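You operate a simulated robot arm through the tools that you are given. There is no shell and no other tool. Be economical: measure what you need, move in short steps, check, and stop when the job is done.

You run a simulated two-armed robot. Do the job below in one go: nothing can be reset, and whatever is moved stays where it is left.

Task
Hold the wooden box steady, brush glue on the middle of its lid and press the red knob on.
Fine: press till the glue sets; put the red brush back and shut the pot. A coat counts when it lies all over at full strength: go over it till it gets no stronger.

The check looks at the end state, three seconds after you hand in, the way a careful person would. Anything else that was tipped, shoved, dropped, spilled or broken makes it a failure. A push-on lid holds only when it is set on centred and level and pressed home; a screw cap is set on level and turned clockwise until tight.

Robot
Two 7-joint arms with three-finger grippers on one trunk, on a base that drives. Base frame: it is fixed to the floor where the robot stands at the start and does not move with it; the origin is under the middle of the robot, x ahead of it, y to its left, z up; the surface under the hand at the start is at about z = 760. Lengths are in mm, angles in degrees, forces in N, time in s.
The left shoulder is at the start at [30, 124, 1058], the right one opposite. With the tool pointing down near the work surface each hand reaches from about 100 to 780 mm from the robot's upright axis, wherever it stands, measured 20 degrees to its own side. Places, roughly: glue pot [800, -100, 800]; glue pot lid [800, -100, 800]; red brush (3x2x18 cm) [800, 0, 900]; wooden box (8x8x10 cm) [500, -300, 800]. Payload 2.2 kg a hand.
The tool frame of a hand sits at the grasp point between the pads (the TCP): z along the fingers, y along the line on which they close. The tips reach 28 mm beyond it. The gripper opens to 102 mm. The gripper's body begins 71 mm behind the TCP.
Orientation is that of the tool frame in the base frame, as a unit quaternion [x, y, z, w]. With the fingers straight down and closing along the base's y, the tool's x points along the base's -x, its y along +y and its z along -z.

Tools
- The arms move only by the tool nudge_tool. It takes "left_plan", "right_plan" or both (then of equal length, played together; a hand with none holds still); each is a list of rows, each a list of 6 numbers: the shift along the base's x, y, z in units of 300 mm (1.0 is 300 mm), then the turn, a rotation vector about the base's x, y, z in units of 180 degrees (1.0 is 180 degrees). In form: [[dx, dy, dz, ax, ay, az], ...]. A call has 1 to 10 rows; each row is the pose to reach, as a shift and turn from the pose commanded when the call began. "left_gripper" and "right_gripper" are, for a hand that has rows, the finger opening in mm, from 0 to 102, set as the call begins (left out, the last holds). A call with a number of a shift or a turn outside -1 to 1 is refused whole. Rows are played at 5 a second. More than 50 mm and 8.6 degrees between two rows, or a gripper value outside its range, and nothing of the call is played. A pose out of reach is approached as far as the arm can. The call stops where the force on the tool passes 90 N (or 10 N more than at its start, if that is more) or the arm is blocked; 0.2 s more then pass. The fingers move at their own pace and stop on an object; they squeeze with about 43 N. The grip force told is the motor's: it shows also when the fingers shut on nothing. Time passes only in rows, and 0.2 s behind the last, so rows that repeat a pose let the fingers close. It gives the time, the measured TCP pose, the force on the tool (base axes), the opening and the grip force at its end, in the units of the frame above (readings bear some noise), with the torque about the TCP (base axes, N m) and any sound that the robot's microphone picked up, and new pictures: "pictures" is both (left out), scene, wrist or none (wrist: the cameras of the hands that moved).
- Cameras (640 x 400 px; columns grow to the right, rows downward): "scene" is now at [43.3, -30.8, 1776.2]; the picture's right is [-0.37, -0.93, 0.00], its down [-0.68, 0.27, -0.68] and it looks along [0.63, -0.25, -0.73] (base axes); focal length 258 px, centre (320, 200). "left" rides on the left gripper at [72, 38, -86] in its tool frame; the picture's right is [-0.47, 0.89, 0.00], its down [-0.60, -0.32, -0.73] and it looks along [-0.65, -0.34, 0.68] (tool axes); focal length 256 px, centre (320, 200). "right" rides on the right gripper at [69, 44, -86] in its tool frame; the picture's right is [-0.53, 0.85, 0.00], its down [-0.58, -0.36, -0.73] and it looks along [-0.62, -0.39, 0.68] (tool axes); focal length 256 px, centre (320, 200). There is no depth. A picture from a camera that has moved, and an enlarged one, comes with that camera's place and axes in the base frame and with its lens.
- lift_body(by): slides the trunk up (or, below 0, down) by that many mm; the arms and the scene camera ride with it, the base frame stays. It gives what a move gives, with no picture.
- base_move(legs): drives the robot by 1 to 6 legs, each [ahead, left, turn to the left] in mm, mm and degrees, along the robot's own axes; the way and the turn of a leg run together, so that a leg with both is an arc; at most 1500 mm and 180 degrees a leg. The arms and the cameras ride along, it lands a little off, and it stops where it bumps. It gives what a move gives, and a new picture of the scene camera.
- turn_head(pan, tilt): turns the head with the scene camera to pan (to the left, within 143 degrees either way) and tilt (down, from -29 to 69), counted from straight ahead of the robot. It gives what a move gives, and a new picture of the scene camera.
- enlarge(camera, box): a new picture of the part [left, top, right, bottom] of that camera's present view, enlarged. No time passes.
- sign_off(): hands the job in; it is judged then, once.

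Work in short steps. Places have to be worked out from the pictures, the camera data and where the tool is seen: move nearer, look again, correct. Check each grasp and each placing, and mend what went wrong. You have 120 turns and 260 pictures in all, those below and enlarged ones among them. Open the grippers and draw the arms clear of the work before you hand the job in, unless the task says otherwise; then end with one line.

The tools are called after "Emit:" as a command line: name --argument value ..., lists and objects as JSON in quotes. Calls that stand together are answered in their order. nudge_tool: Moves the arms, as the interface text tells. Its arguments: {"type":"object","properties":{"left_plan":{"type":"array"},"left_gripper":{"type":"number"},"right_plan":{"type":"array"},"right_gripper":{"type":"number"},"pictures":{"type":"string","enum":["both","scene","wrist","none"]}},"required":[]} The other tools are called the same way: lift_body (by) slides the trunk up or down; base_move (legs) drives the base; turn_head (pan, tilt) turns the head that bears the scene camera; enlarge (camera, box) takes an enlarged picture of a part of a camera's view; sign_off () hands the job in.

At the start:

```text
time: 0.0
left_tool_pos: [491.7, 52.7, 1283.4]
left_ee_rot: [0.0, 1.0, -0.001, 0.0]
left_ft_force: [0.1, 0.2, 0.2]
left_ft_torque: [-0.03, 0.01, 0.0]
left_gripper_width: 102.1
left_finger_force: 0.1
right_tool_pos: [440.4, -387.8, 1297.0]
right_ee_rot: [0.0, 1.0, 0.0, 0.0]
right_ft_force: [-0.8, -0.9, 0.2]
right_ft_torque: [-0.01, 0.01, 0.02]
right_gripper_width: 102.0
right_finger_force: 0.2
trunk travel left (down, up): [-300.0, 240.0]
robot x, y, heading: [2.2, -1.9, -0.3]
head pan, tilt: [-21.5, 47.2]
```

scene: 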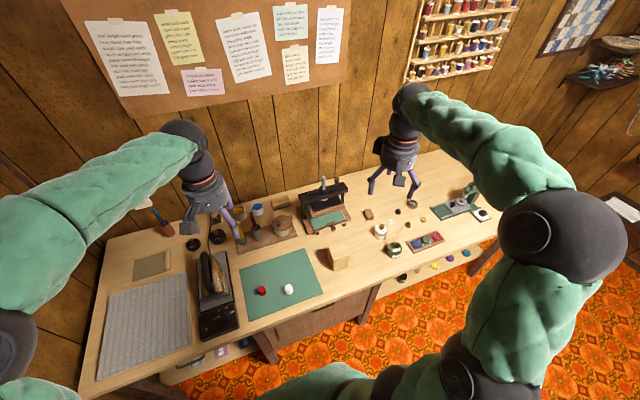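
right: 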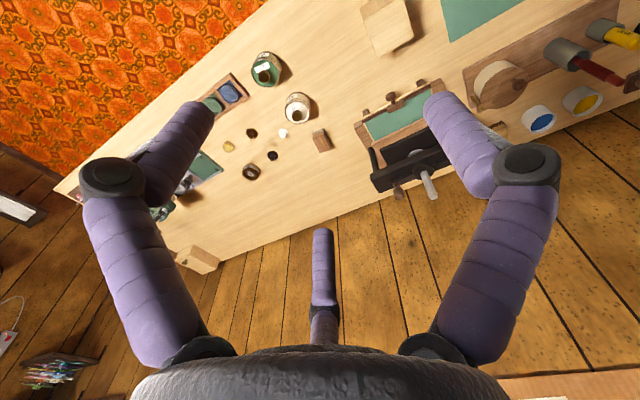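
left: 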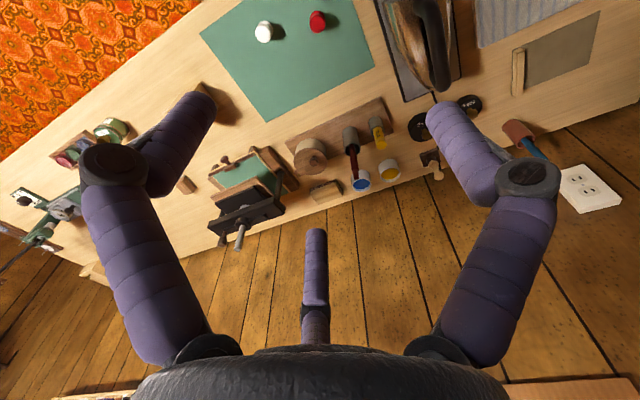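

The table holds many things; I'll enlarge the views to identify the pot, brush, box and knob.

Emit:
enlarge --camera "scene" --box '[180, 170, 360, 310]'

Emit:
enlarge --camera "left" --box '[190, 0, 470, 220]'

Emit:
enlarge --camera "right" --box '[200, 0, 640, 220]'

```text
2.86 times, centred on (270, 240) of scene
camera zoom: at [43.3, -30.8, 1776.2], right [-0.37, -0.93, 0.0], down [-0.68, 0.27, -0.68], along [0.63, -0.25, -0.73], focal length 737 px, centre (463, 86)
```

zoom: 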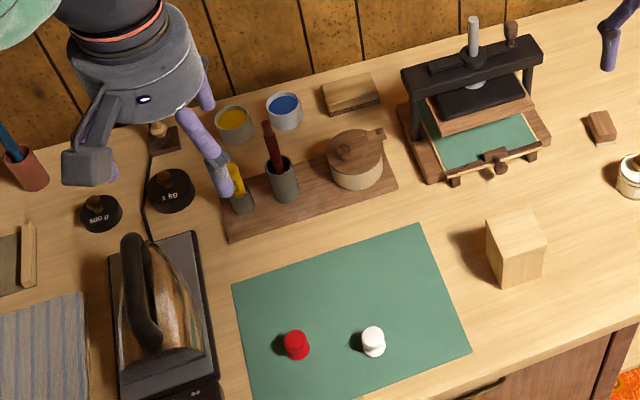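

```text
1.82 times, centred on (330, 110) of left
camera zoom: at [419.6, 91.4, 1370.8], right [0.47, 0.89, 0.0], down [0.6, -0.32, 0.73], along [0.65, -0.34, -0.68], focal length 465 px, centre (302, 364)
```

zoom: 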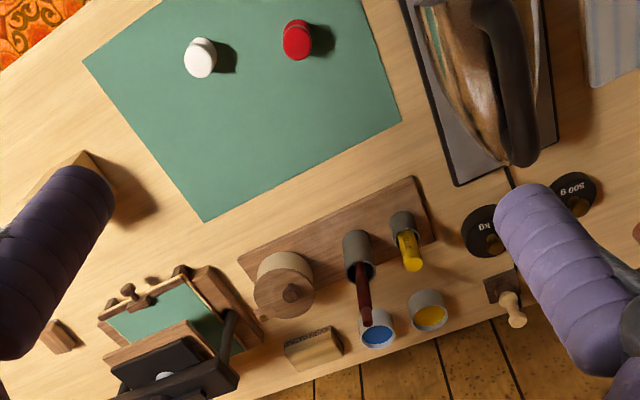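

```text
1.45 times, centred on (420, 110) of right
camera zoom: at [371.1, -343.8, 1383.6], right [0.53, 0.85, 0.0], down [0.58, -0.36, 0.73], along [0.62, -0.39, -0.68], focal length 372 px, centre (174, 331)
```

zoom: 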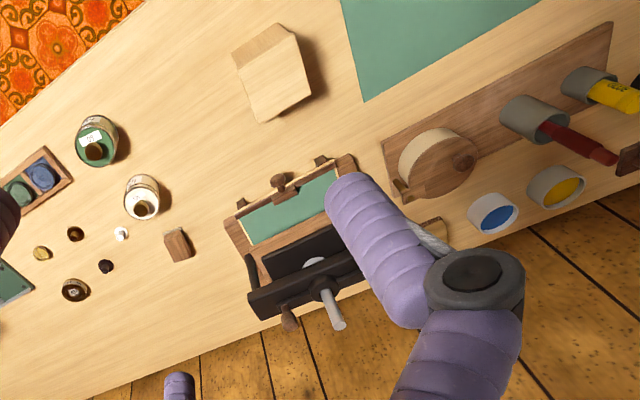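

The pot (wooden lid) is near [787,-141], the red brush near [770,-23] standing in a cup, the red knob near [530,25], the box near [538,-310]. I'll drive a little ahead and right so both arms can reach.

Emit:
base_move --legs '[[80, -120, 0]]'

```text
time: 1.4
left_tool_pos: [572.0, -65.1, 1283.2]
left_ee_rot: [-0.002, 1.0, 0.0, 0.0]
left_ft_force: [-0.5, -0.8, 0.0]
left_ft_torque: [0.05, 0.03, 0.01]
left_gripper_width: 101.9
left_finger_force: 0.1
right_tool_pos: [522.5, -507.4, 1298.5]
right_ee_rot: [-0.002, 1.0, -0.001, 0.001]
right_ft_force: [0.7, 0.4, -0.5]
right_ft_torque: [0.0, 0.02, -0.01]
right_gripper_width: 102.1
right_finger_force: 0.1
trunk travel left (down, up): [-300.0, 240.0]
robot x, y, heading: [83.7, -119.5, -0.0]
head pan, tilt: [-21.5, 47.2]
camera scene: at [125.1, -151.8, 1776.2], right [-0.36, -0.93, 0.0], down [-0.68, 0.27, -0.68], along [0.63, -0.25, -0.73], focal length 258 px, centre (320, 200)
```

scene: 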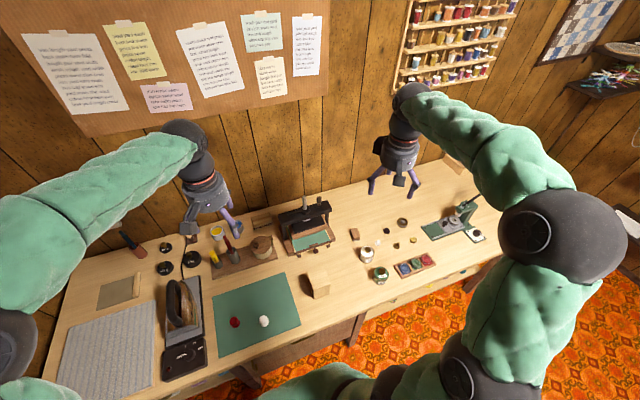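

Aim the head at the working area for a better look.

Emit:
turn_head --pan 0 --tilt 58

Emit:
enlarge --camera "scene" --box '[200, 100, 460, 262]'

Emit:
enlarge --camera "left" --box '[240, 60, 500, 222]'

```text
time: 2.2
left_tool_pos: [571.2, -64.6, 1283.7]
left_ee_rot: [-0.002, 1.0, -0.001, -0.001]
left_ft_force: [0.8, 1.0, 0.1]
left_ft_torque: [-0.01, 0.01, -0.01]
left_gripper_width: 101.9
left_finger_force: 0.1
right_tool_pos: [522.7, -506.1, 1299.3]
right_ee_rot: [-0.001, 1.0, 0.0, -0.001]
right_ft_force: [-0.3, -0.5, -0.3]
right_ft_torque: [0.02, 0.01, -0.03]
right_gripper_width: 101.9
right_finger_force: 0.0
trunk travel left (down, up): [-300.0, 240.0]
robot x, y, heading: [82.6, -119.2, 0.0]
head pan, tilt: [0.0, 58.0]
camera scene: at [118.9, -121.0, 1762.3], right [0.0, -1.0, 0.0], down [-0.85, 0.0, -0.53], along [0.53, 0.0, -0.85], focal length 258 px, centre (320, 200)
```

scene: 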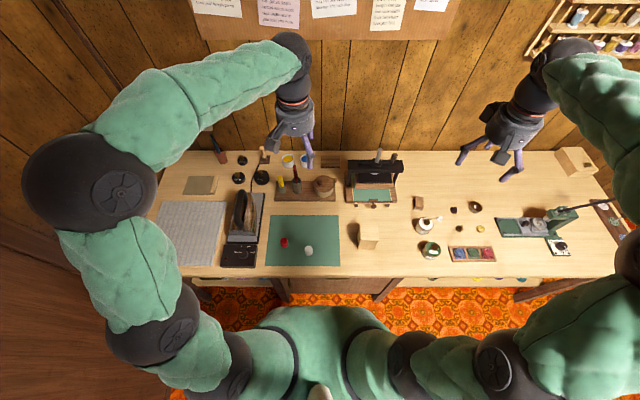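

```text
2.46 times, centred on (330, 181) of scene
camera zoom: at [118.9, -121.0, 1762.3], right [0.0, -1.0, 0.0], down [-0.85, 0.0, -0.53], along [0.53, 0.0, -0.85], focal length 635 px, centre (295, 247)
```

zoom: 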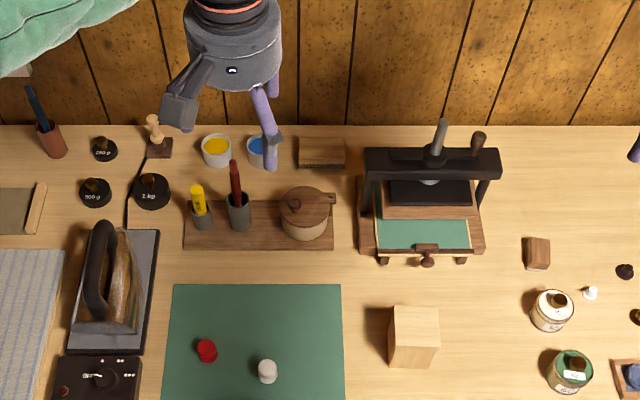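

```text
2.46 times, centred on (370, 141) of left
camera zoom: at [500.1, -26.7, 1370.9], right [0.46, 0.89, 0.0], down [0.6, -0.31, 0.73], along [0.65, -0.34, -0.68], focal length 630 px, centre (197, 345)
```

zoom: 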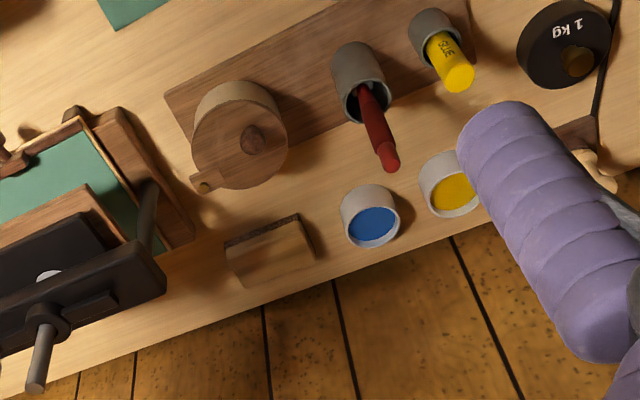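

The brush stands upright in its cup; the pot's lid has a knob and a side tab. I lower the left hand near the pot for a close look.

Emit:
nudge_tool --left_plan '[[0.04, 0, -0.14, 0, 0, 0], [0.08, -0.01, -0.28, 0, 0, 0], [0.12, -0.015, -0.42, 0, 0, 0], [0.17, -0.02, -0.56, 0, 0, 0], [0.21, -0.025, -0.7, 0, 0, 0], [0.25, -0.03, -0.84, 0, 0, 0], [0.3, -0.033, -0.97, 0, 0, 0]]' --pictures "wrist"

Emit:
enlarge --camera "left" --box '[220, 80, 480, 242]'

```text
time: 3.8
left_tool_pos: [664.1, -76.1, 991.9]
left_ee_rot: [-0.001, 1.0, -0.001, 0.0]
left_ft_force: [0.3, -0.4, 0.2]
left_ft_torque: [0.01, 0.05, 0.0]
left_gripper_width: 101.9
left_finger_force: 0.0
right_tool_pos: [523.5, -505.6, 1296.6]
right_ee_rot: [-0.002, 1.0, 0.0, -0.001]
right_ft_force: [0.2, -0.1, -0.2]
right_ft_torque: [0.01, 0.07, -0.04]
right_gripper_width: 102.1
right_finger_force: 0.0
trunk travel left (down, up): [-300.0, 240.0]
robot x, y, heading: [83.1, -120.0, 0.2]
head pan, tilt: [0.0, 58.0]
camera left: at [592.5, -38.5, 1079.3], right [0.46, 0.89, 0.0], down [0.61, -0.31, 0.73], along [0.65, -0.34, -0.68], focal length 256 px, centre (320, 200)
```

left: 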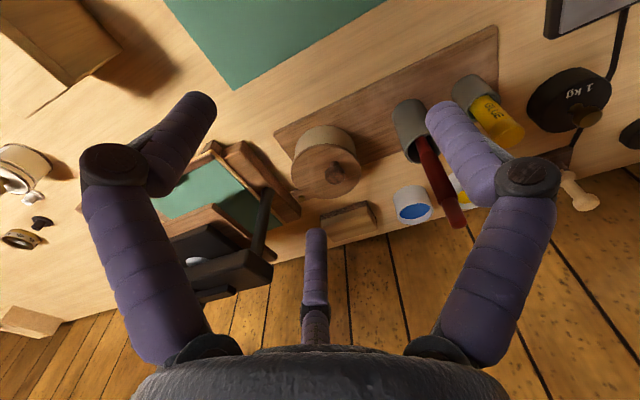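

```text
2.46 times, centred on (350, 161) of left
camera zoom: at [592.5, -38.5, 1079.3], right [0.46, 0.89, 0.0], down [0.61, -0.31, 0.73], along [0.65, -0.34, -0.68], focal length 630 px, centre (246, 296)
```

zoom: 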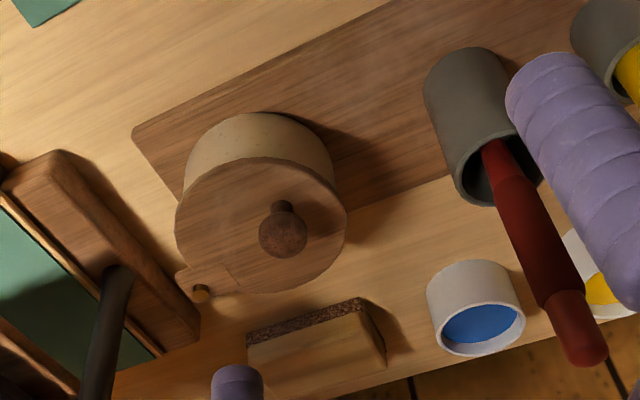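

I look closer at the tab and pin on the lid to learn how it opens.

Emit:
enlarge --camera "left" --box '[280, 120, 370, 210]'

Emit:
enlarge --camera "scene" --box '[300, 165, 350, 205]'

```text
4.44 times, centred on (325, 165) of left
camera zoom: at [592.5, -38.5, 1079.3], right [0.46, 0.89, 0.0], down [0.61, -0.31, 0.73], along [0.65, -0.34, -0.68], focal length 1138 px, centre (298, 356)
```

zoom: 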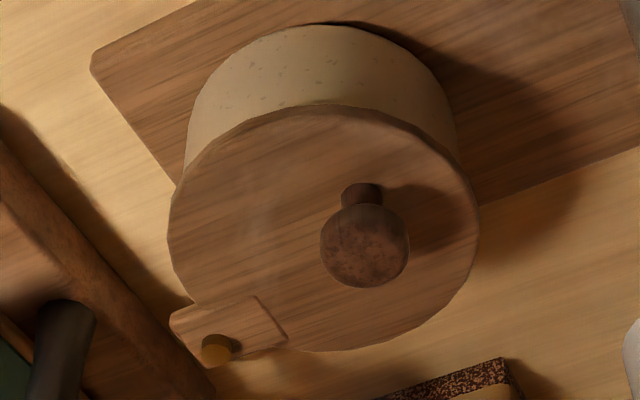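

```text
10.00 times, centred on (325, 185) of scene
camera zoom: at [120.9, -121.7, 1762.2], right [0.0, -1.0, 0.0], down [-0.85, 0.0, -0.53], along [0.53, 0.0, -0.85], focal length 2580 px, centre (270, 350)
```

zoom: 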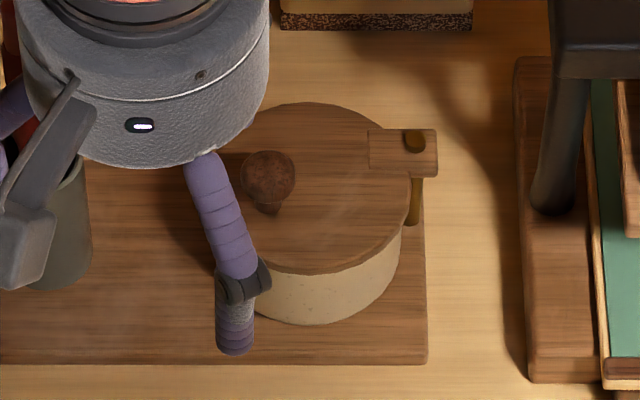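

The lid is a swivel one: a vertical brass pin at about [817,-186], its knob at about [789,-121,840]. I bring the left hand above the knob, gripper partly closed.

Emit:
nudge_tool --left_plan '[[0.104, -0.037, 0, 0, 0, -0.0417], [0.208, -0.075, 0, 0, 0, -0.0834], [0.312, -0.112, -0.03, 0, 0, -0.125], [0.416, -0.15, -0.1, 0, 0, -0.1667], [0.416, -0.15, -0.2, 0, 0, -0.1667]]' --left_gripper 46

Emit:
enlarge --camera "scene" --box '[270, 140, 370, 210]'

```text
time: 5.0
left_tool_pos: [788.2, -119.1, 932.5]
left_ee_rot: [0.259, 0.966, 0.0, 0.0]
left_ft_force: [-0.2, -0.8, -0.1]
left_ft_torque: [-0.02, -0.01, -0.01]
left_gripper_width: 45.9
left_finger_force: 0.1
right_tool_pos: [522.9, -505.7, 1299.5]
right_ee_rot: [-0.001, 1.0, 0.0, 0.0]
right_ft_force: [0.4, -0.4, 0.5]
right_ft_torque: [-0.04, 0.01, 0.02]
right_gripper_width: 102.1
right_finger_force: 0.0
trunk travel left (down, up): [-300.0, 240.0]
robot x, y, heading: [83.4, -117.7, 0.1]
head pan, tilt: [0.0, 58.0]
camera scene: at [118.9, -120.9, 1762.2], right [0.0, -1.0, 0.0], down [-0.85, 0.0, -0.53], along [0.53, 0.0, -0.85], focal length 258 px, centre (320, 200)
camera left: at [744.7, -50.3, 1019.3], right [0.84, 0.54, 0.0], down [0.37, -0.58, 0.73], along [0.39, -0.62, -0.68], focal length 256 px, centre (320, 200)
```

scene: 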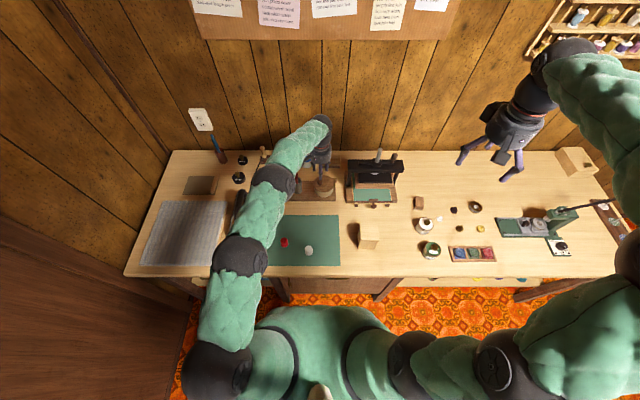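
left: 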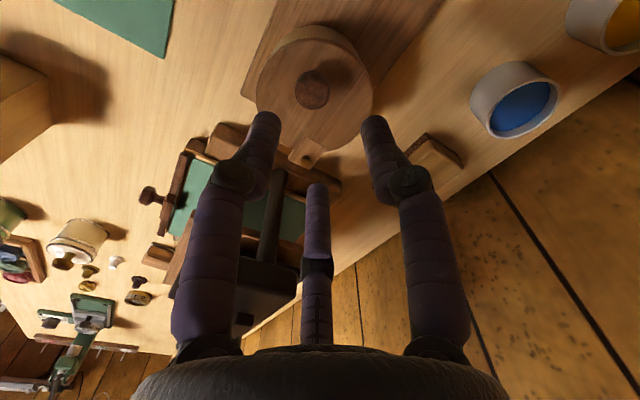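

```text
5.71 times, centred on (320, 175) of scene
camera zoom: at [118.9, -120.9, 1762.2], right [0.0, -1.0, 0.0], down [-0.85, 0.0, -0.53], along [0.53, 0.0, -0.85], focal length 1474 px, centre (320, 343)
```

zoom: 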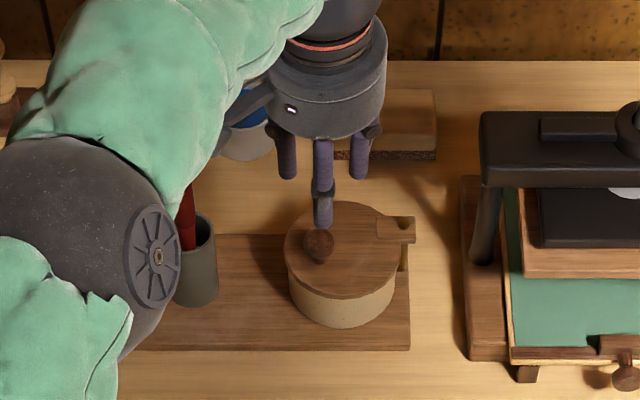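

The gripper is centred over the knob to a few mm. I go down so the tips stop just above the lid and close on the knob.

Emit:
nudge_tool --left_plan '[[-0.008, -0.003, -0.1, 0, 0, 0], [-0.01, -0.004, -0.2, 0, 0, 0], [-0.01, -0.004, -0.25, 0, 0, 0]]' --pictures "wrist"

Emit:
enlarge --camera "scene" --box '[270, 140, 370, 210]'

```text
time: 5.8
left_tool_pos: [784.5, -120.7, 857.7]
left_ee_rot: [0.257, 0.966, -0.001, 0.0]
left_ft_force: [0.8, 0.1, 0.0]
left_ft_torque: [0.01, 0.01, -0.01]
left_gripper_width: 45.9
left_finger_force: 0.1
right_tool_pos: [523.0, -505.8, 1297.6]
right_ee_rot: [-0.001, 1.0, 0.0, 0.0]
right_ft_force: [-0.6, -0.5, -0.2]
right_ft_torque: [-0.01, 0.02, 0.0]
right_gripper_width: 102.2
right_finger_force: 0.1
trunk travel left (down, up): [-300.0, 240.0]
robot x, y, heading: [83.8, -120.1, 0.2]
head pan, tilt: [0.0, 58.0]
camera left: at [742.1, -51.9, 945.1], right [0.84, 0.54, 0.0], down [0.37, -0.57, 0.73], along [0.39, -0.62, -0.68], focal length 256 px, centre (320, 200)
```

left: 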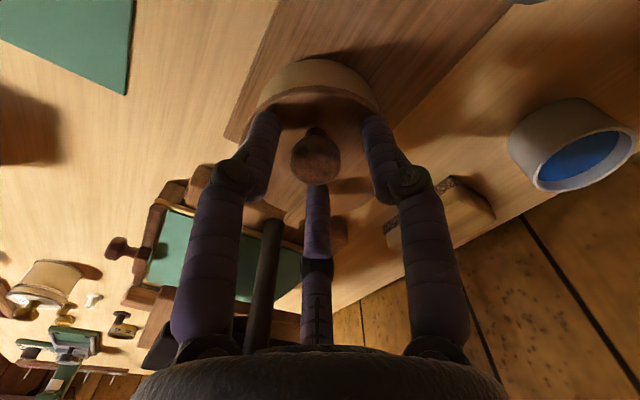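

```text
5.71 times, centred on (320, 175) of scene
camera zoom: at [119.7, -121.2, 1762.2], right [0.0, -1.0, 0.0], down [-0.85, 0.0, -0.53], along [0.53, 0.0, -0.85], focal length 1474 px, centre (320, 343)
```

zoom: 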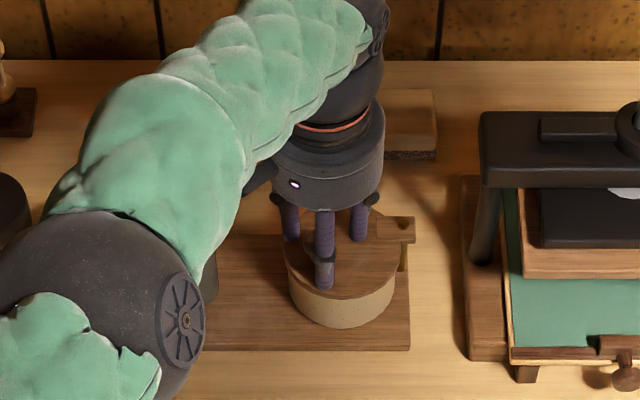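

The knob sits between the jaws; close on it.

Emit:
nudge_tool --left_plan '[[0, 0, 0, 0, 0, 0], [0, 0, 0, 0, 0, 0], [0, 0, 0, 0, 0, 0]]' --left_gripper 0 --pictures "wrist"

```text
time: 6.6
left_tool_pos: [785.3, -120.0, 858.5]
left_ee_rot: [0.257, 0.966, -0.001, 0.0]
left_ft_force: [-1.9, 3.3, 1.1]
left_ft_torque: [0.1, 0.02, -0.02]
left_gripper_width: 26.1
left_finger_force: 45.5
right_tool_pos: [522.0, -506.5, 1298.7]
right_ee_rot: [-0.002, 1.0, 0.0, 0.0]
right_ft_force: [-0.8, -1.3, -0.9]
right_ft_torque: [0.0, 0.0, -0.02]
right_gripper_width: 102.1
right_finger_force: 0.1
trunk travel left (down, up): [-300.0, 240.0]
robot x, y, heading: [78.5, -119.5, 0.2]
head pan, tilt: [0.0, 58.0]
camera left: at [741.6, -51.5, 945.5], right [0.84, 0.54, 0.0], down [0.37, -0.57, 0.73], along [0.39, -0.62, -0.68], focal length 256 px, centre (320, 200)
```

left: 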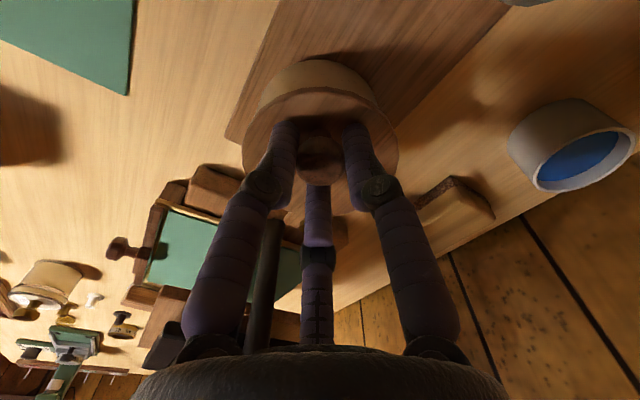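

Gripped (26 mm). Swing the lid toward the robot about the pin, first 15° to check the force.

Emit:
nudge_tool --left_plan '[[-0.0278, -0.016, 0, 0, 0, 0.0417], [-0.0533, -0.0353, 0, 0, 0, 0.0833]]' --pictures "wrist"

Emit:
enlarge --camera "scene" --box '[270, 140, 370, 210]'

```text
time: 7.2
left_tool_pos: [779.7, -119.9, 857.1]
left_ee_rot: [0.126, 0.992, 0.001, 0.005]
left_ft_force: [42.8, 42.5, -17.2]
left_ft_torque: [0.02, -0.56, -0.51]
left_gripper_width: 24.4
left_finger_force: 45.3
right_tool_pos: [528.8, -500.2, 1297.1]
right_ee_rot: [-0.003, 1.0, -0.002, -0.003]
right_ft_force: [0.3, -1.4, 0.8]
right_ft_torque: [0.02, -0.01, -0.04]
right_gripper_width: 102.2
right_finger_force: 0.0
trunk travel left (down, up): [-300.0, 240.0]
robot x, y, heading: [80.1, -122.9, 0.4]
head pan, tilt: [0.0, 58.0]
camera left: at [719.0, -64.9, 945.3], right [0.67, 0.74, 0.01], down [0.5, -0.46, 0.74], along [0.55, -0.49, -0.68], focal length 256 px, centre (320, 200)
```

left: 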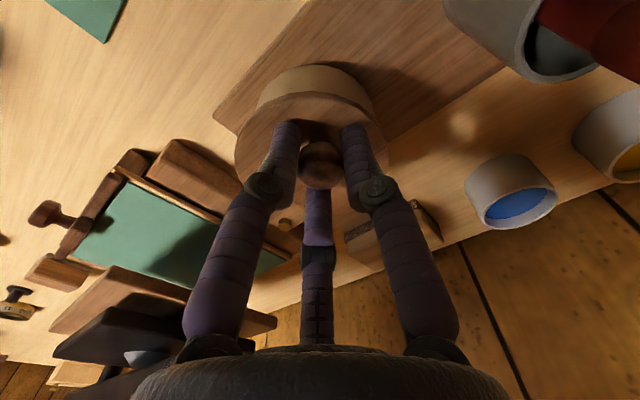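

```text
5.71 times, centred on (320, 175) of scene
camera zoom: at [127.5, -114.8, 1761.8], right [0.01, -1.0, 0.0], down [-0.85, -0.01, -0.53], along [0.53, 0.0, -0.85], focal length 1474 px, centre (320, 343)
```

zoom: 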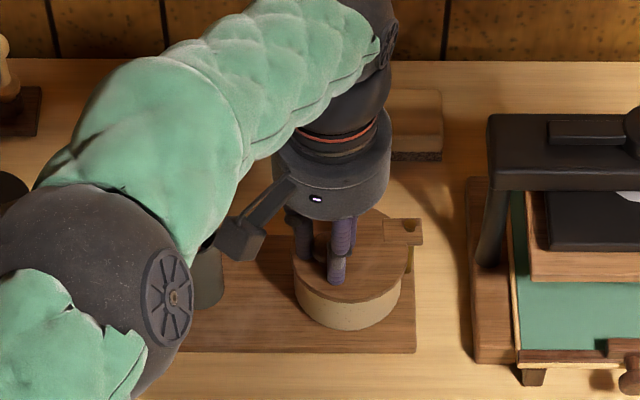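

It resisted with 60 N, so that is not the way. I go back to where I gripped and read the force there.

Emit:
nudge_tool --left_plan '[[0.0267, 0.018, 0, 0, 0, -0.0417], [0.0533, 0.0353, 0, 0, 0, -0.0833], [0.0533, 0.0353, 0, 0, 0, -0.0833]]' --pictures "none"

Emit:
enlarge --camera "scene" --box '[270, 140, 370, 210]'

```text
time: 8.0
left_tool_pos: [780.8, -116.2, 858.7]
left_ee_rot: [0.257, 0.966, 0.0, -0.004]
left_ft_force: [-18.3, 39.8, 17.0]
left_ft_torque: [0.83, 0.77, -0.07]
left_gripper_width: 22.3
left_finger_force: 45.3
right_tool_pos: [518.0, -502.7, 1301.1]
right_ee_rot: [-0.002, 1.0, -0.002, 0.002]
right_ft_force: [-0.4, -0.8, -0.1]
right_ft_torque: [-0.01, -0.01, 0.0]
right_gripper_width: 101.7
right_finger_force: 0.1
trunk travel left (down, up): [-300.0, 240.0]
robot x, y, heading: [80.3, -124.4, 0.2]
head pan, tilt: [0.0, 58.0]
```

```text
5.71 times, centred on (320, 175) of scene
camera zoom: at [114.0, -116.4, 1762.5], right [0.0, -1.0, 0.0], down [-0.85, 0.0, -0.53], along [0.53, 0.0, -0.85], focal length 1474 px, centre (320, 343)
```

zoom: 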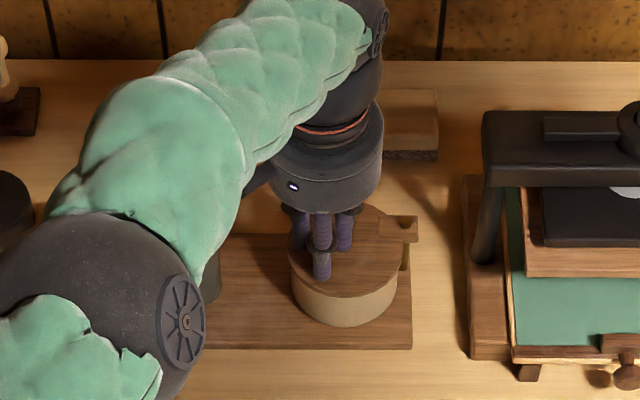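

Force remains from the slipped grip. I open to relax and look at the knob afresh.

Emit:
nudge_tool --left_plan '[[0, 0, 0, 0, 0, 0], [0, 0, 0, 0, 0, 0]]' --left_gripper 46 --pictures "wrist"

Emit:
enlarge --camera "left" --box '[220, 50, 420, 250]'

```text
time: 8.6
left_tool_pos: [784.5, -122.6, 857.9]
left_ee_rot: [0.258, 0.966, -0.001, 0.0]
left_ft_force: [0.6, 1.2, 0.0]
left_ft_torque: [0.04, 0.02, 0.01]
left_gripper_width: 45.9
left_finger_force: 0.0
right_tool_pos: [522.1, -505.2, 1297.4]
right_ee_rot: [-0.002, 1.0, 0.001, 0.0]
right_ft_force: [0.3, -0.4, 0.1]
right_ft_torque: [0.01, 0.0, 0.0]
right_gripper_width: 102.2
right_finger_force: 0.1
trunk travel left (down, up): [-300.0, 240.0]
robot x, y, heading: [83.8, -120.3, 0.3]
head pan, tilt: [0.0, 58.0]
camera left: at [742.3, -53.8, 944.4], right [0.84, 0.54, 0.0], down [0.37, -0.57, 0.73], along [0.39, -0.62, -0.68], focal length 256 px, centre (320, 200)
```

left: 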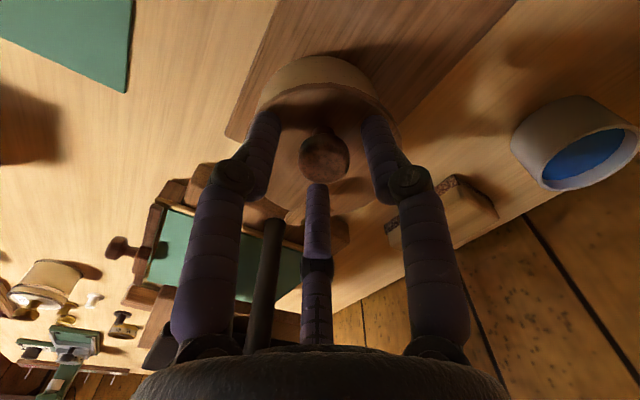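

```text
2.00 times, centred on (320, 150) of left
camera zoom: at [742.3, -53.8, 944.4], right [0.84, 0.54, 0.0], down [0.37, -0.57, 0.73], along [0.39, -0.62, -0.68], focal length 512 px, centre (320, 300)
```

zoom: 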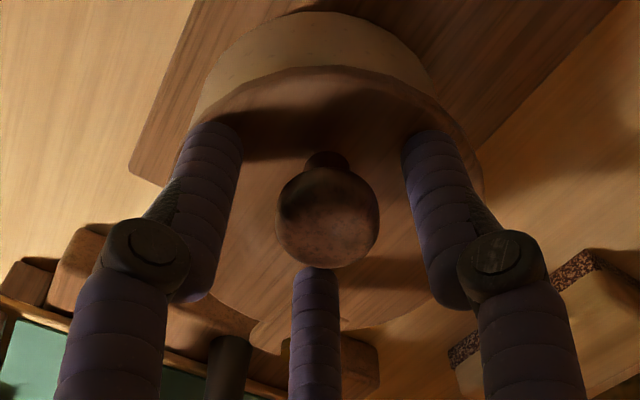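

Try the other way: regrip slightly lower and swing the knob away from the robot, about 8° first.

Emit:
nudge_tool --left_plan '[[0.01, 0.012, -0.008, 0, 0, 0]]' --pictures "none"

Emit:
nudge_tool --left_plan '[[0, 0, 0, 0, 0, 0], [0, 0, 0, 0, 0, 0], [0.031, 0.013, 0, 0, 0, -0.044], [0.031, 0.013, 0, 0, 0, -0.044]]' --left_gripper 0 --pictures "wrist"

Emit:
enlarge --camera "scene" --box '[270, 140, 370, 210]'

```text
time: 9.0
left_tool_pos: [787.1, -119.7, 855.2]
left_ee_rot: [0.258, 0.966, -0.001, 0.001]
left_ft_force: [-1.2, -1.4, 3.2]
left_ft_torque: [-0.16, -0.04, -0.07]
left_gripper_width: 47.2
left_finger_force: 1.0
right_tool_pos: [520.8, -507.2, 1298.1]
right_ee_rot: [-0.002, 1.0, 0.0, -0.001]
right_ft_force: [-0.3, 0.1, -0.6]
right_ft_torque: [0.01, -0.02, -0.01]
right_gripper_width: 101.8
right_finger_force: 0.0
trunk travel left (down, up): [-300.0, 240.0]
robot x, y, heading: [80.4, -118.4, 0.2]
head pan, tilt: [0.0, 58.0]
```

```text
time: 10.0
left_tool_pos: [797.6, -116.7, 856.4]
left_ee_rot: [0.323, 0.946, 0.0, 0.001]
left_ft_force: [3.3, -12.6, 7.9]
left_ft_torque: [-0.26, -0.05, 0.0]
left_gripper_width: 26.0
left_finger_force: 44.7
right_tool_pos: [522.1, -507.8, 1297.3]
right_ee_rot: [-0.002, 1.0, 0.001, 0.0]
right_ft_force: [-0.1, -0.6, 0.0]
right_ft_torque: [-0.01, 0.01, -0.01]
right_gripper_width: 102.2
right_finger_force: 0.0
trunk travel left (down, up): [-300.0, 240.0]
robot x, y, heading: [79.2, -118.3, 0.3]
head pan, tilt: [0.0, 58.0]
camera left: at [764.1, -42.0, 943.5], right [0.91, 0.41, 0.0], down [0.28, -0.62, 0.73], along [0.3, -0.67, -0.68], focal length 256 px, centre (320, 200)
```

left: 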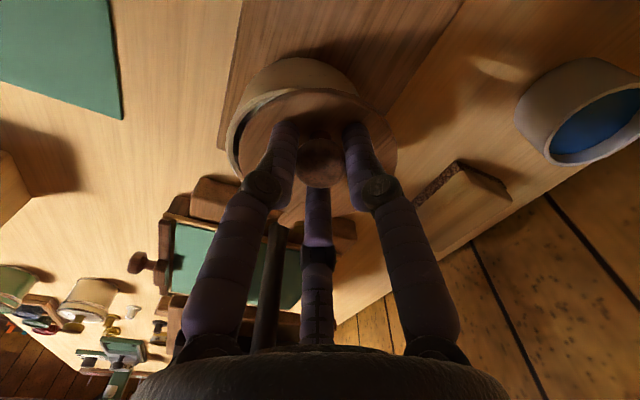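

```text
5.71 times, centred on (320, 175) of scene
camera zoom: at [118.7, -123.2, 1762.3], right [0.0, -1.0, 0.0], down [-0.85, 0.0, -0.53], along [0.53, 0.0, -0.85], focal length 1474 px, centre (320, 343)
```

zoom: 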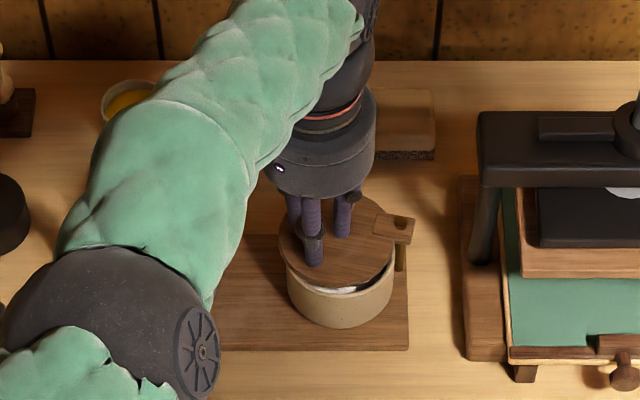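

It swings this way, showing the glue. Continue the arc about 30° more.

Emit:
nudge_tool --left_plan '[[0.036, -0.003, 0, 0, 0, -0.0444], [0.069, -0.001, 0, 0, 0, -0.0888], [0.101, -0.003, 0, 0, 0, -0.1333], [0.133, -0.01, 0, 0, 0, -0.1777]]' --pictures "wrist"

Emit:
enlarge --camera "scene" --box '[270, 140, 370, 210]'

```text
time: 11.0
left_tool_pos: [791.3, -112.9, 856.5]
left_ee_rot: [0.574, 0.819, -0.003, -0.006]
left_ft_force: [-0.6, 1.5, -10.5]
left_ft_torque: [0.12, -0.28, 0.03]
left_gripper_width: 22.0
left_finger_force: 44.9
left hand out of reach, approached as far as the arm can: row 1, 2, 3, 4
right_tool_pos: [523.0, -506.9, 1297.1]
right_ee_rot: [-0.002, 1.0, 0.0, 0.0]
right_ft_force: [-0.3, -0.4, -0.7]
right_ft_torque: [0.02, 0.02, 0.0]
right_gripper_width: 101.9
right_finger_force: 0.1
trunk travel left (down, up): [-300.0, 240.0]
robot x, y, heading: [79.7, -118.5, 0.2]
head pan, tilt: [0.0, 58.0]
camera left: at [804.7, -31.6, 944.1], right [0.99, -0.14, -0.01], down [-0.08, -0.68, 0.73], along [-0.11, -0.72, -0.68], focal length 256 px, centre (320, 200)
```

left: 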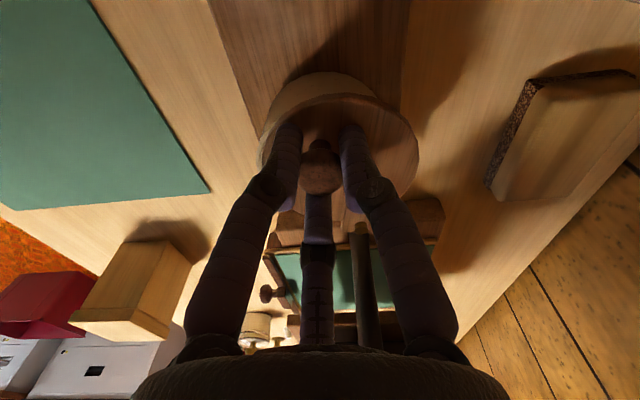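

```text
5.71 times, centred on (320, 175) of scene
camera zoom: at [120.8, -121.6, 1761.9], right [0.0, -1.0, 0.0], down [-0.85, 0.0, -0.53], along [0.53, 0.0, -0.85], focal length 1474 px, centre (320, 343)
```

zoom: 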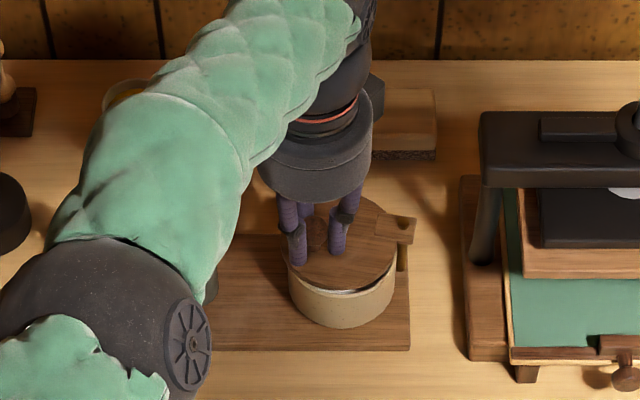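

The reach ends here. I release the knob, go up and back, and then drive the base nearer.

Emit:
nudge_tool --left_plan '[[0, 0, 0, 0, 0, 0]]' --left_gripper 46 --pictures "none"

Emit:
nudge_tool --left_plan '[[-0.12, 0.01, 0.0, 0, 0, 0.04], [-0.12, 0.01, 0.16, 0, 0, 0.08], [-0.12, 0.01, 0.32, 0, 0, 0.12], [-0.2, 0.01, 0.45, 0, 0, 0.16], [-0.35, 0.01, 0.5, 0, 0, 0.2], [-0.5, 0.01, 0.5, 0, 0, 0.24]]' --pictures "wrist"

```text
time: 11.4
left_tool_pos: [795.7, -113.2, 861.7]
left_ee_rot: [0.572, 0.82, -0.002, 0.0]
left_ft_force: [0.2, 0.3, -0.9]
left_ft_torque: [0.01, 0.03, 0.0]
left_gripper_width: 45.7
left_finger_force: 0.1
right_tool_pos: [521.9, -506.6, 1297.7]
right_ee_rot: [-0.001, 1.0, 0.0, 0.0]
right_ft_force: [0.8, 0.0, -0.5]
right_ft_torque: [0.0, 0.07, 0.02]
right_gripper_width: 102.0
right_finger_force: 0.1
trunk travel left (down, up): [-300.0, 240.0]
robot x, y, heading: [79.3, -119.2, 0.1]
head pan, tilt: [0.0, 58.0]
```

```text
time: 12.8
left_tool_pos: [642.9, -108.4, 1014.2]
left_ee_rot: [0.228, 0.974, -0.001, 0.002]
left_ft_force: [0.6, -0.4, -0.1]
left_ft_torque: [-0.03, -0.04, 0.02]
left_gripper_width: 46.1
left_finger_force: 0.1
right_tool_pos: [520.0, -506.2, 1298.5]
right_ee_rot: [-0.002, 1.0, 0.001, 0.001]
right_ft_force: [-0.9, 0.4, -1.0]
right_ft_torque: [-0.04, 0.01, -0.01]
right_gripper_width: 102.0
right_finger_force: 0.1
trunk travel left (down, up): [-300.0, 240.0]
robot x, y, heading: [79.9, -119.6, 0.1]
head pan, tilt: [0.0, 58.0]
camera left: at [595.0, -41.3, 1101.0], right [0.81, 0.59, 0.0], down [0.4, -0.55, 0.73], along [0.43, -0.59, -0.68], focal length 256 px, centre (320, 200)
```

left: 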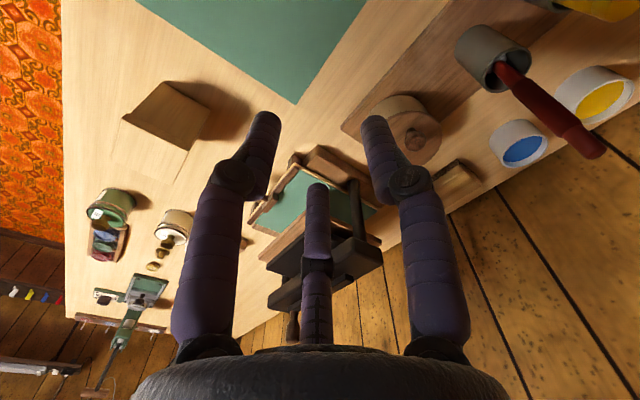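

Hand is clear. Drive ahead 90 mm.

Emit:
base_move --legs '[[90, 0, 0]]'

Emit:
enlarge --camera "scene" --box '[260, 140, 380, 224]'

```text
time: 13.9
left_tool_pos: [732.2, -110.2, 1012.8]
left_ee_rot: [0.233, 0.973, -0.001, -0.001]
left_ft_force: [0.7, 0.2, 0.5]
left_ft_torque: [0.02, 0.03, 0.01]
left_gripper_width: 45.9
left_finger_force: 0.1
right_tool_pos: [609.5, -508.1, 1296.0]
right_ee_rot: [0.001, 1.0, 0.0, 0.0]
right_ft_force: [1.2, -0.5, -0.6]
right_ft_torque: [-0.01, 0.04, 0.0]
right_gripper_width: 102.2
right_finger_force: 0.1
trunk travel left (down, up): [-300.0, 240.0]
robot x, y, heading: [171.1, -118.2, -0.0]
head pan, tilt: [0.0, 58.0]
camera scene: at [210.0, -121.5, 1762.1], right [0.0, -1.0, 0.0], down [-0.85, 0.0, -0.53], along [0.53, 0.0, -0.85], focal length 258 px, centre (320, 200)
```

scene: 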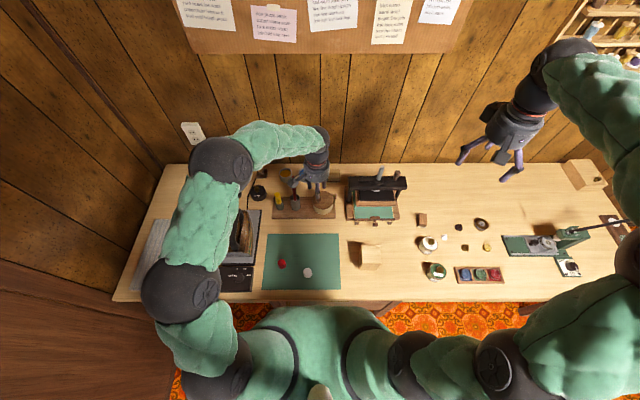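

```text
4.76 times, centred on (320, 182) of scene
camera zoom: at [210.0, -121.5, 1762.1], right [0.0, -1.0, 0.0], down [-0.85, 0.0, -0.53], along [0.53, 0.0, -0.85], focal length 1228 px, centre (320, 286)
```

zoom: 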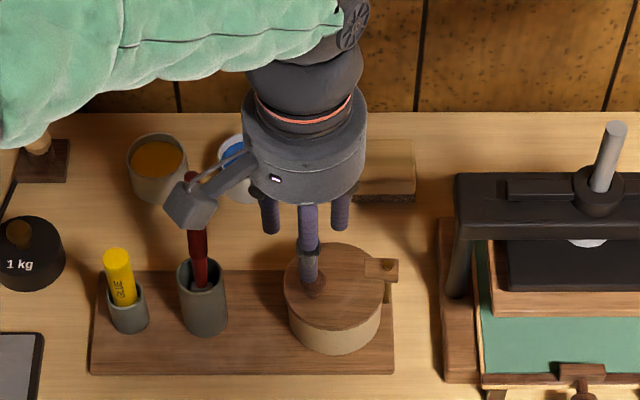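

The lid sits nearly shut still. I move over the knob again, turning the wrist back to leave room for the swing.

Emit:
nudge_tool --left_plan '[[0.036, -0.006, -0.08, 0, 0, 0.041], [0.09, -0.015, -0.16, 0, 0, 0.082], [0.18, -0.03, -0.26, 0, 0, 0.123], [0.18, -0.03, -0.34, 0, 0, 0.164], [0.18, -0.03, -0.38, 0, 0, 0.2]]' --pictures "wrist"

Emit:
enlarge --camera "scene" --box '[260, 140, 380, 224]'

```text
time: 15.1
left_tool_pos: [785.0, -121.5, 899.8]
left_ee_rot: [-0.081, 0.997, -0.002, -0.001]
left_ft_force: [0.0, 0.4, -0.6]
left_ft_torque: [-0.02, 0.04, -0.01]
left_gripper_width: 46.0
left_finger_force: 0.0
right_tool_pos: [608.5, -508.2, 1297.9]
right_ee_rot: [0.001, 1.0, 0.0, 0.001]
right_ft_force: [-0.3, -0.2, -0.4]
right_ft_torque: [-0.01, 0.02, 0.01]
right_gripper_width: 102.2
right_finger_force: 0.1
trunk travel left (down, up): [-300.0, 240.0]
robot x, y, heading: [168.0, -118.5, -0.2]
head pan, tilt: [0.0, 58.0]
camera left: at [708.4, -95.5, 986.9], right [0.32, 0.95, 0.0], down [0.65, -0.22, 0.73], along [0.69, -0.23, -0.68], focal length 256 px, centre (320, 200)
```

left: 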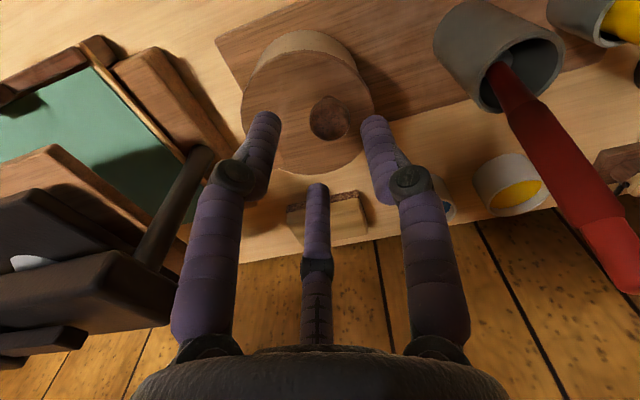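

```text
4.76 times, centred on (320, 182) of scene
camera zoom: at [208.1, -121.9, 1762.2], right [0.0, -1.0, 0.0], down [-0.85, 0.0, -0.53], along [0.53, 0.0, -0.85], focal length 1228 px, centre (320, 286)
```

zoom: 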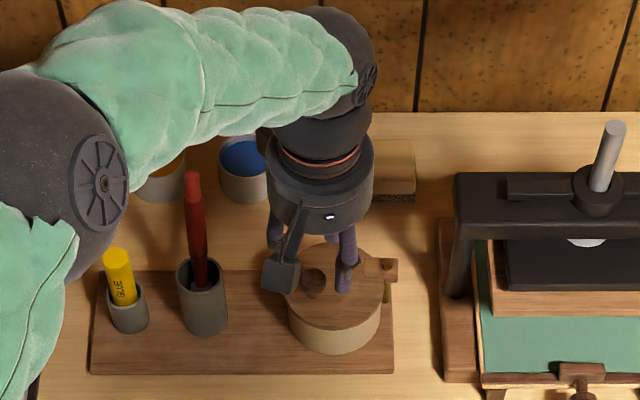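

Knob at about [788,-115.5]. Centre and descend, then close.

Emit:
nudge_tool --left_plan '[[0.01, 0.02, -0.05, 0, 0, 0], [0.01, 0.02, -0.145, 0, 0, 0]]' --pictures "none"

Emit:
nudge_tool --left_plan '[[0, 0, 0, 0, 0, 0], [0, 0, 0, 0, 0, 0], [0, 0, 0, 0, 0, 0]]' --left_gripper 0 --pictures "none"

```text
time: 15.7
left_tool_pos: [788.0, -116.1, 856.1]
left_ee_rot: [-0.079, 0.997, -0.001, 0.0]
left_ft_force: [-0.5, -0.5, -0.1]
left_ft_torque: [0.04, -0.02, -0.02]
left_gripper_width: 46.2
left_finger_force: 0.0
right_tool_pos: [608.1, -509.2, 1298.4]
right_ee_rot: [0.001, 1.0, 0.0, 0.0]
right_ft_force: [0.3, -0.5, -0.3]
right_ft_torque: [0.03, 0.02, 0.0]
right_gripper_width: 101.9
right_finger_force: 0.1
trunk travel left (down, up): [-300.0, 240.0]
robot x, y, heading: [172.6, -118.0, 0.0]
head pan, tilt: [0.0, 58.0]
```

```text
time: 16.5
left_tool_pos: [787.7, -114.3, 856.2]
left_ee_rot: [-0.08, 0.997, -0.001, -0.001]
left_ft_force: [-2.5, 2.1, 4.6]
left_ft_torque: [-0.03, -0.13, -0.07]
left_gripper_width: 22.6
left_finger_force: 44.5
right_tool_pos: [608.0, -508.5, 1299.0]
right_ee_rot: [0.002, 1.0, 0.0, -0.001]
right_ft_force: [0.9, -0.2, -1.0]
right_ft_torque: [-0.01, -0.02, 0.01]
right_gripper_width: 102.1
right_finger_force: 0.1
trunk travel left (down, up): [-300.0, 240.0]
robot x, y, heading: [168.5, -119.2, 0.2]
head pan, tilt: [0.0, 58.0]
```

Gripped. Swing the first 32°.

Emit:
nudge_tool --left_plan '[[0.033, 0.01, 0, 0, 0, -0.0444], [0.068, 0.015, 0, 0, 0, -0.0888], [0.102, 0.015, 0, 0, 0, -0.1333], [0.137, 0.011, 0, 0, 0, -0.1777]]' --pictures "none"

Emit:
enlarge --camera "scene" --box '[260, 140, 380, 224]'

```text
time: 17.5
left_tool_pos: [830.2, -111.8, 855.6]
left_ee_rot: [0.2, 0.98, -0.001, -0.001]
left_ft_force: [-7.7, -4.5, 9.4]
left_ft_torque: [-0.09, 0.21, -0.4]
left_gripper_width: 22.2
left_finger_force: 45.3
right_tool_pos: [607.4, -510.8, 1297.7]
right_ee_rot: [0.002, 1.0, 0.0, 0.0]
right_ft_force: [-0.3, 0.1, -0.4]
right_ft_torque: [-0.01, -0.02, 0.01]
right_gripper_width: 102.1
right_finger_force: 0.0
trunk travel left (down, up): [-300.0, 240.0]
robot x, y, heading: [169.4, -117.1, -0.1]
head pan, tilt: [0.0, 58.0]
```

```text
4.76 times, centred on (320, 182) of scene
camera zoom: at [205.8, -122.3, 1762.3], right [0.0, -1.0, 0.0], down [-0.85, 0.0, -0.53], along [0.53, 0.0, -0.85], focal length 1228 px, centre (320, 286)
```

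zoom: 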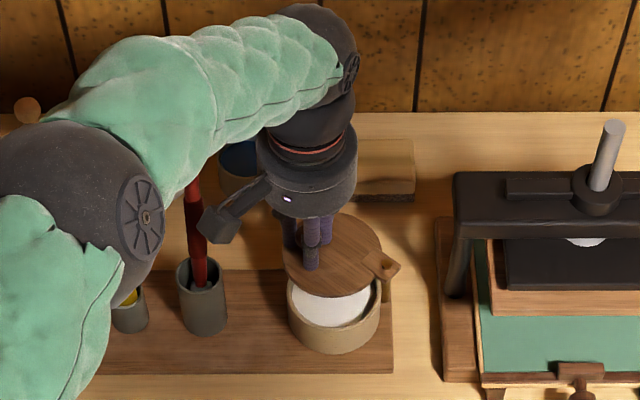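

It opens nicely. The wrist camera is near the brush, so for the rest I loosen the jaws to cage the knob and push on without turning the wrist.

Emit:
nudge_tool --left_plan '[[0, 0, 0, 0, 0, 0], [0.034, -0.009, 0, 0, 0, 0], [0.065, -0.023, 0, 0, 0, 0], [0.095, -0.042, 0, 0, 0, 0], [0.122, -0.064, 0, 0, 0, 0], [0.141, -0.084, 0, 0, 0, 0]]' --left_gripper 34 --pictures "none"

Emit:
enlarge --camera "scene" --box '[260, 140, 380, 224]'

```text
time: 18.9
left_tool_pos: [872.7, -134.8, 857.1]
left_ee_rot: [0.198, 0.98, 0.0, 0.0]
left_ft_force: [0.5, 0.5, 5.0]
left_ft_torque: [0.02, 0.09, -0.08]
left_gripper_width: 34.2
left_finger_force: 0.1
right_tool_pos: [608.1, -508.7, 1297.5]
right_ee_rot: [0.0, 1.0, 0.0, 0.0]
right_ft_force: [0.1, 0.4, 0.1]
right_ft_torque: [0.03, 0.0, 0.01]
right_gripper_width: 102.2
right_finger_force: 0.1
trunk travel left (down, up): [-300.0, 240.0]
robot x, y, heading: [171.4, -124.4, -0.0]
head pan, tilt: [0.0, 58.0]
```

```text
4.76 times, centred on (320, 182) of scene
camera zoom: at [207.2, -121.6, 1762.2], right [0.0, -1.0, 0.0], down [-0.85, 0.0, -0.53], along [0.53, 0.0, -0.85], focal length 1228 px, centre (320, 286)
```

zoom: 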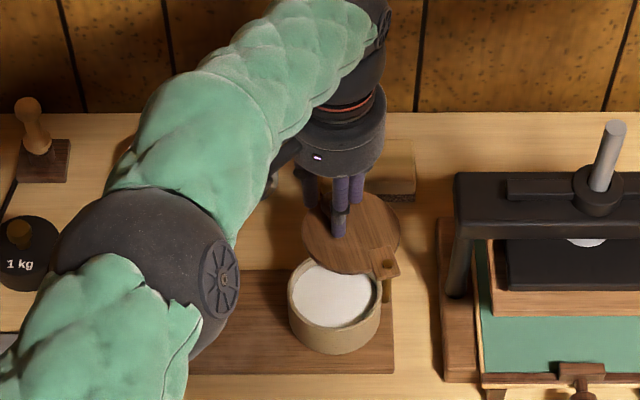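

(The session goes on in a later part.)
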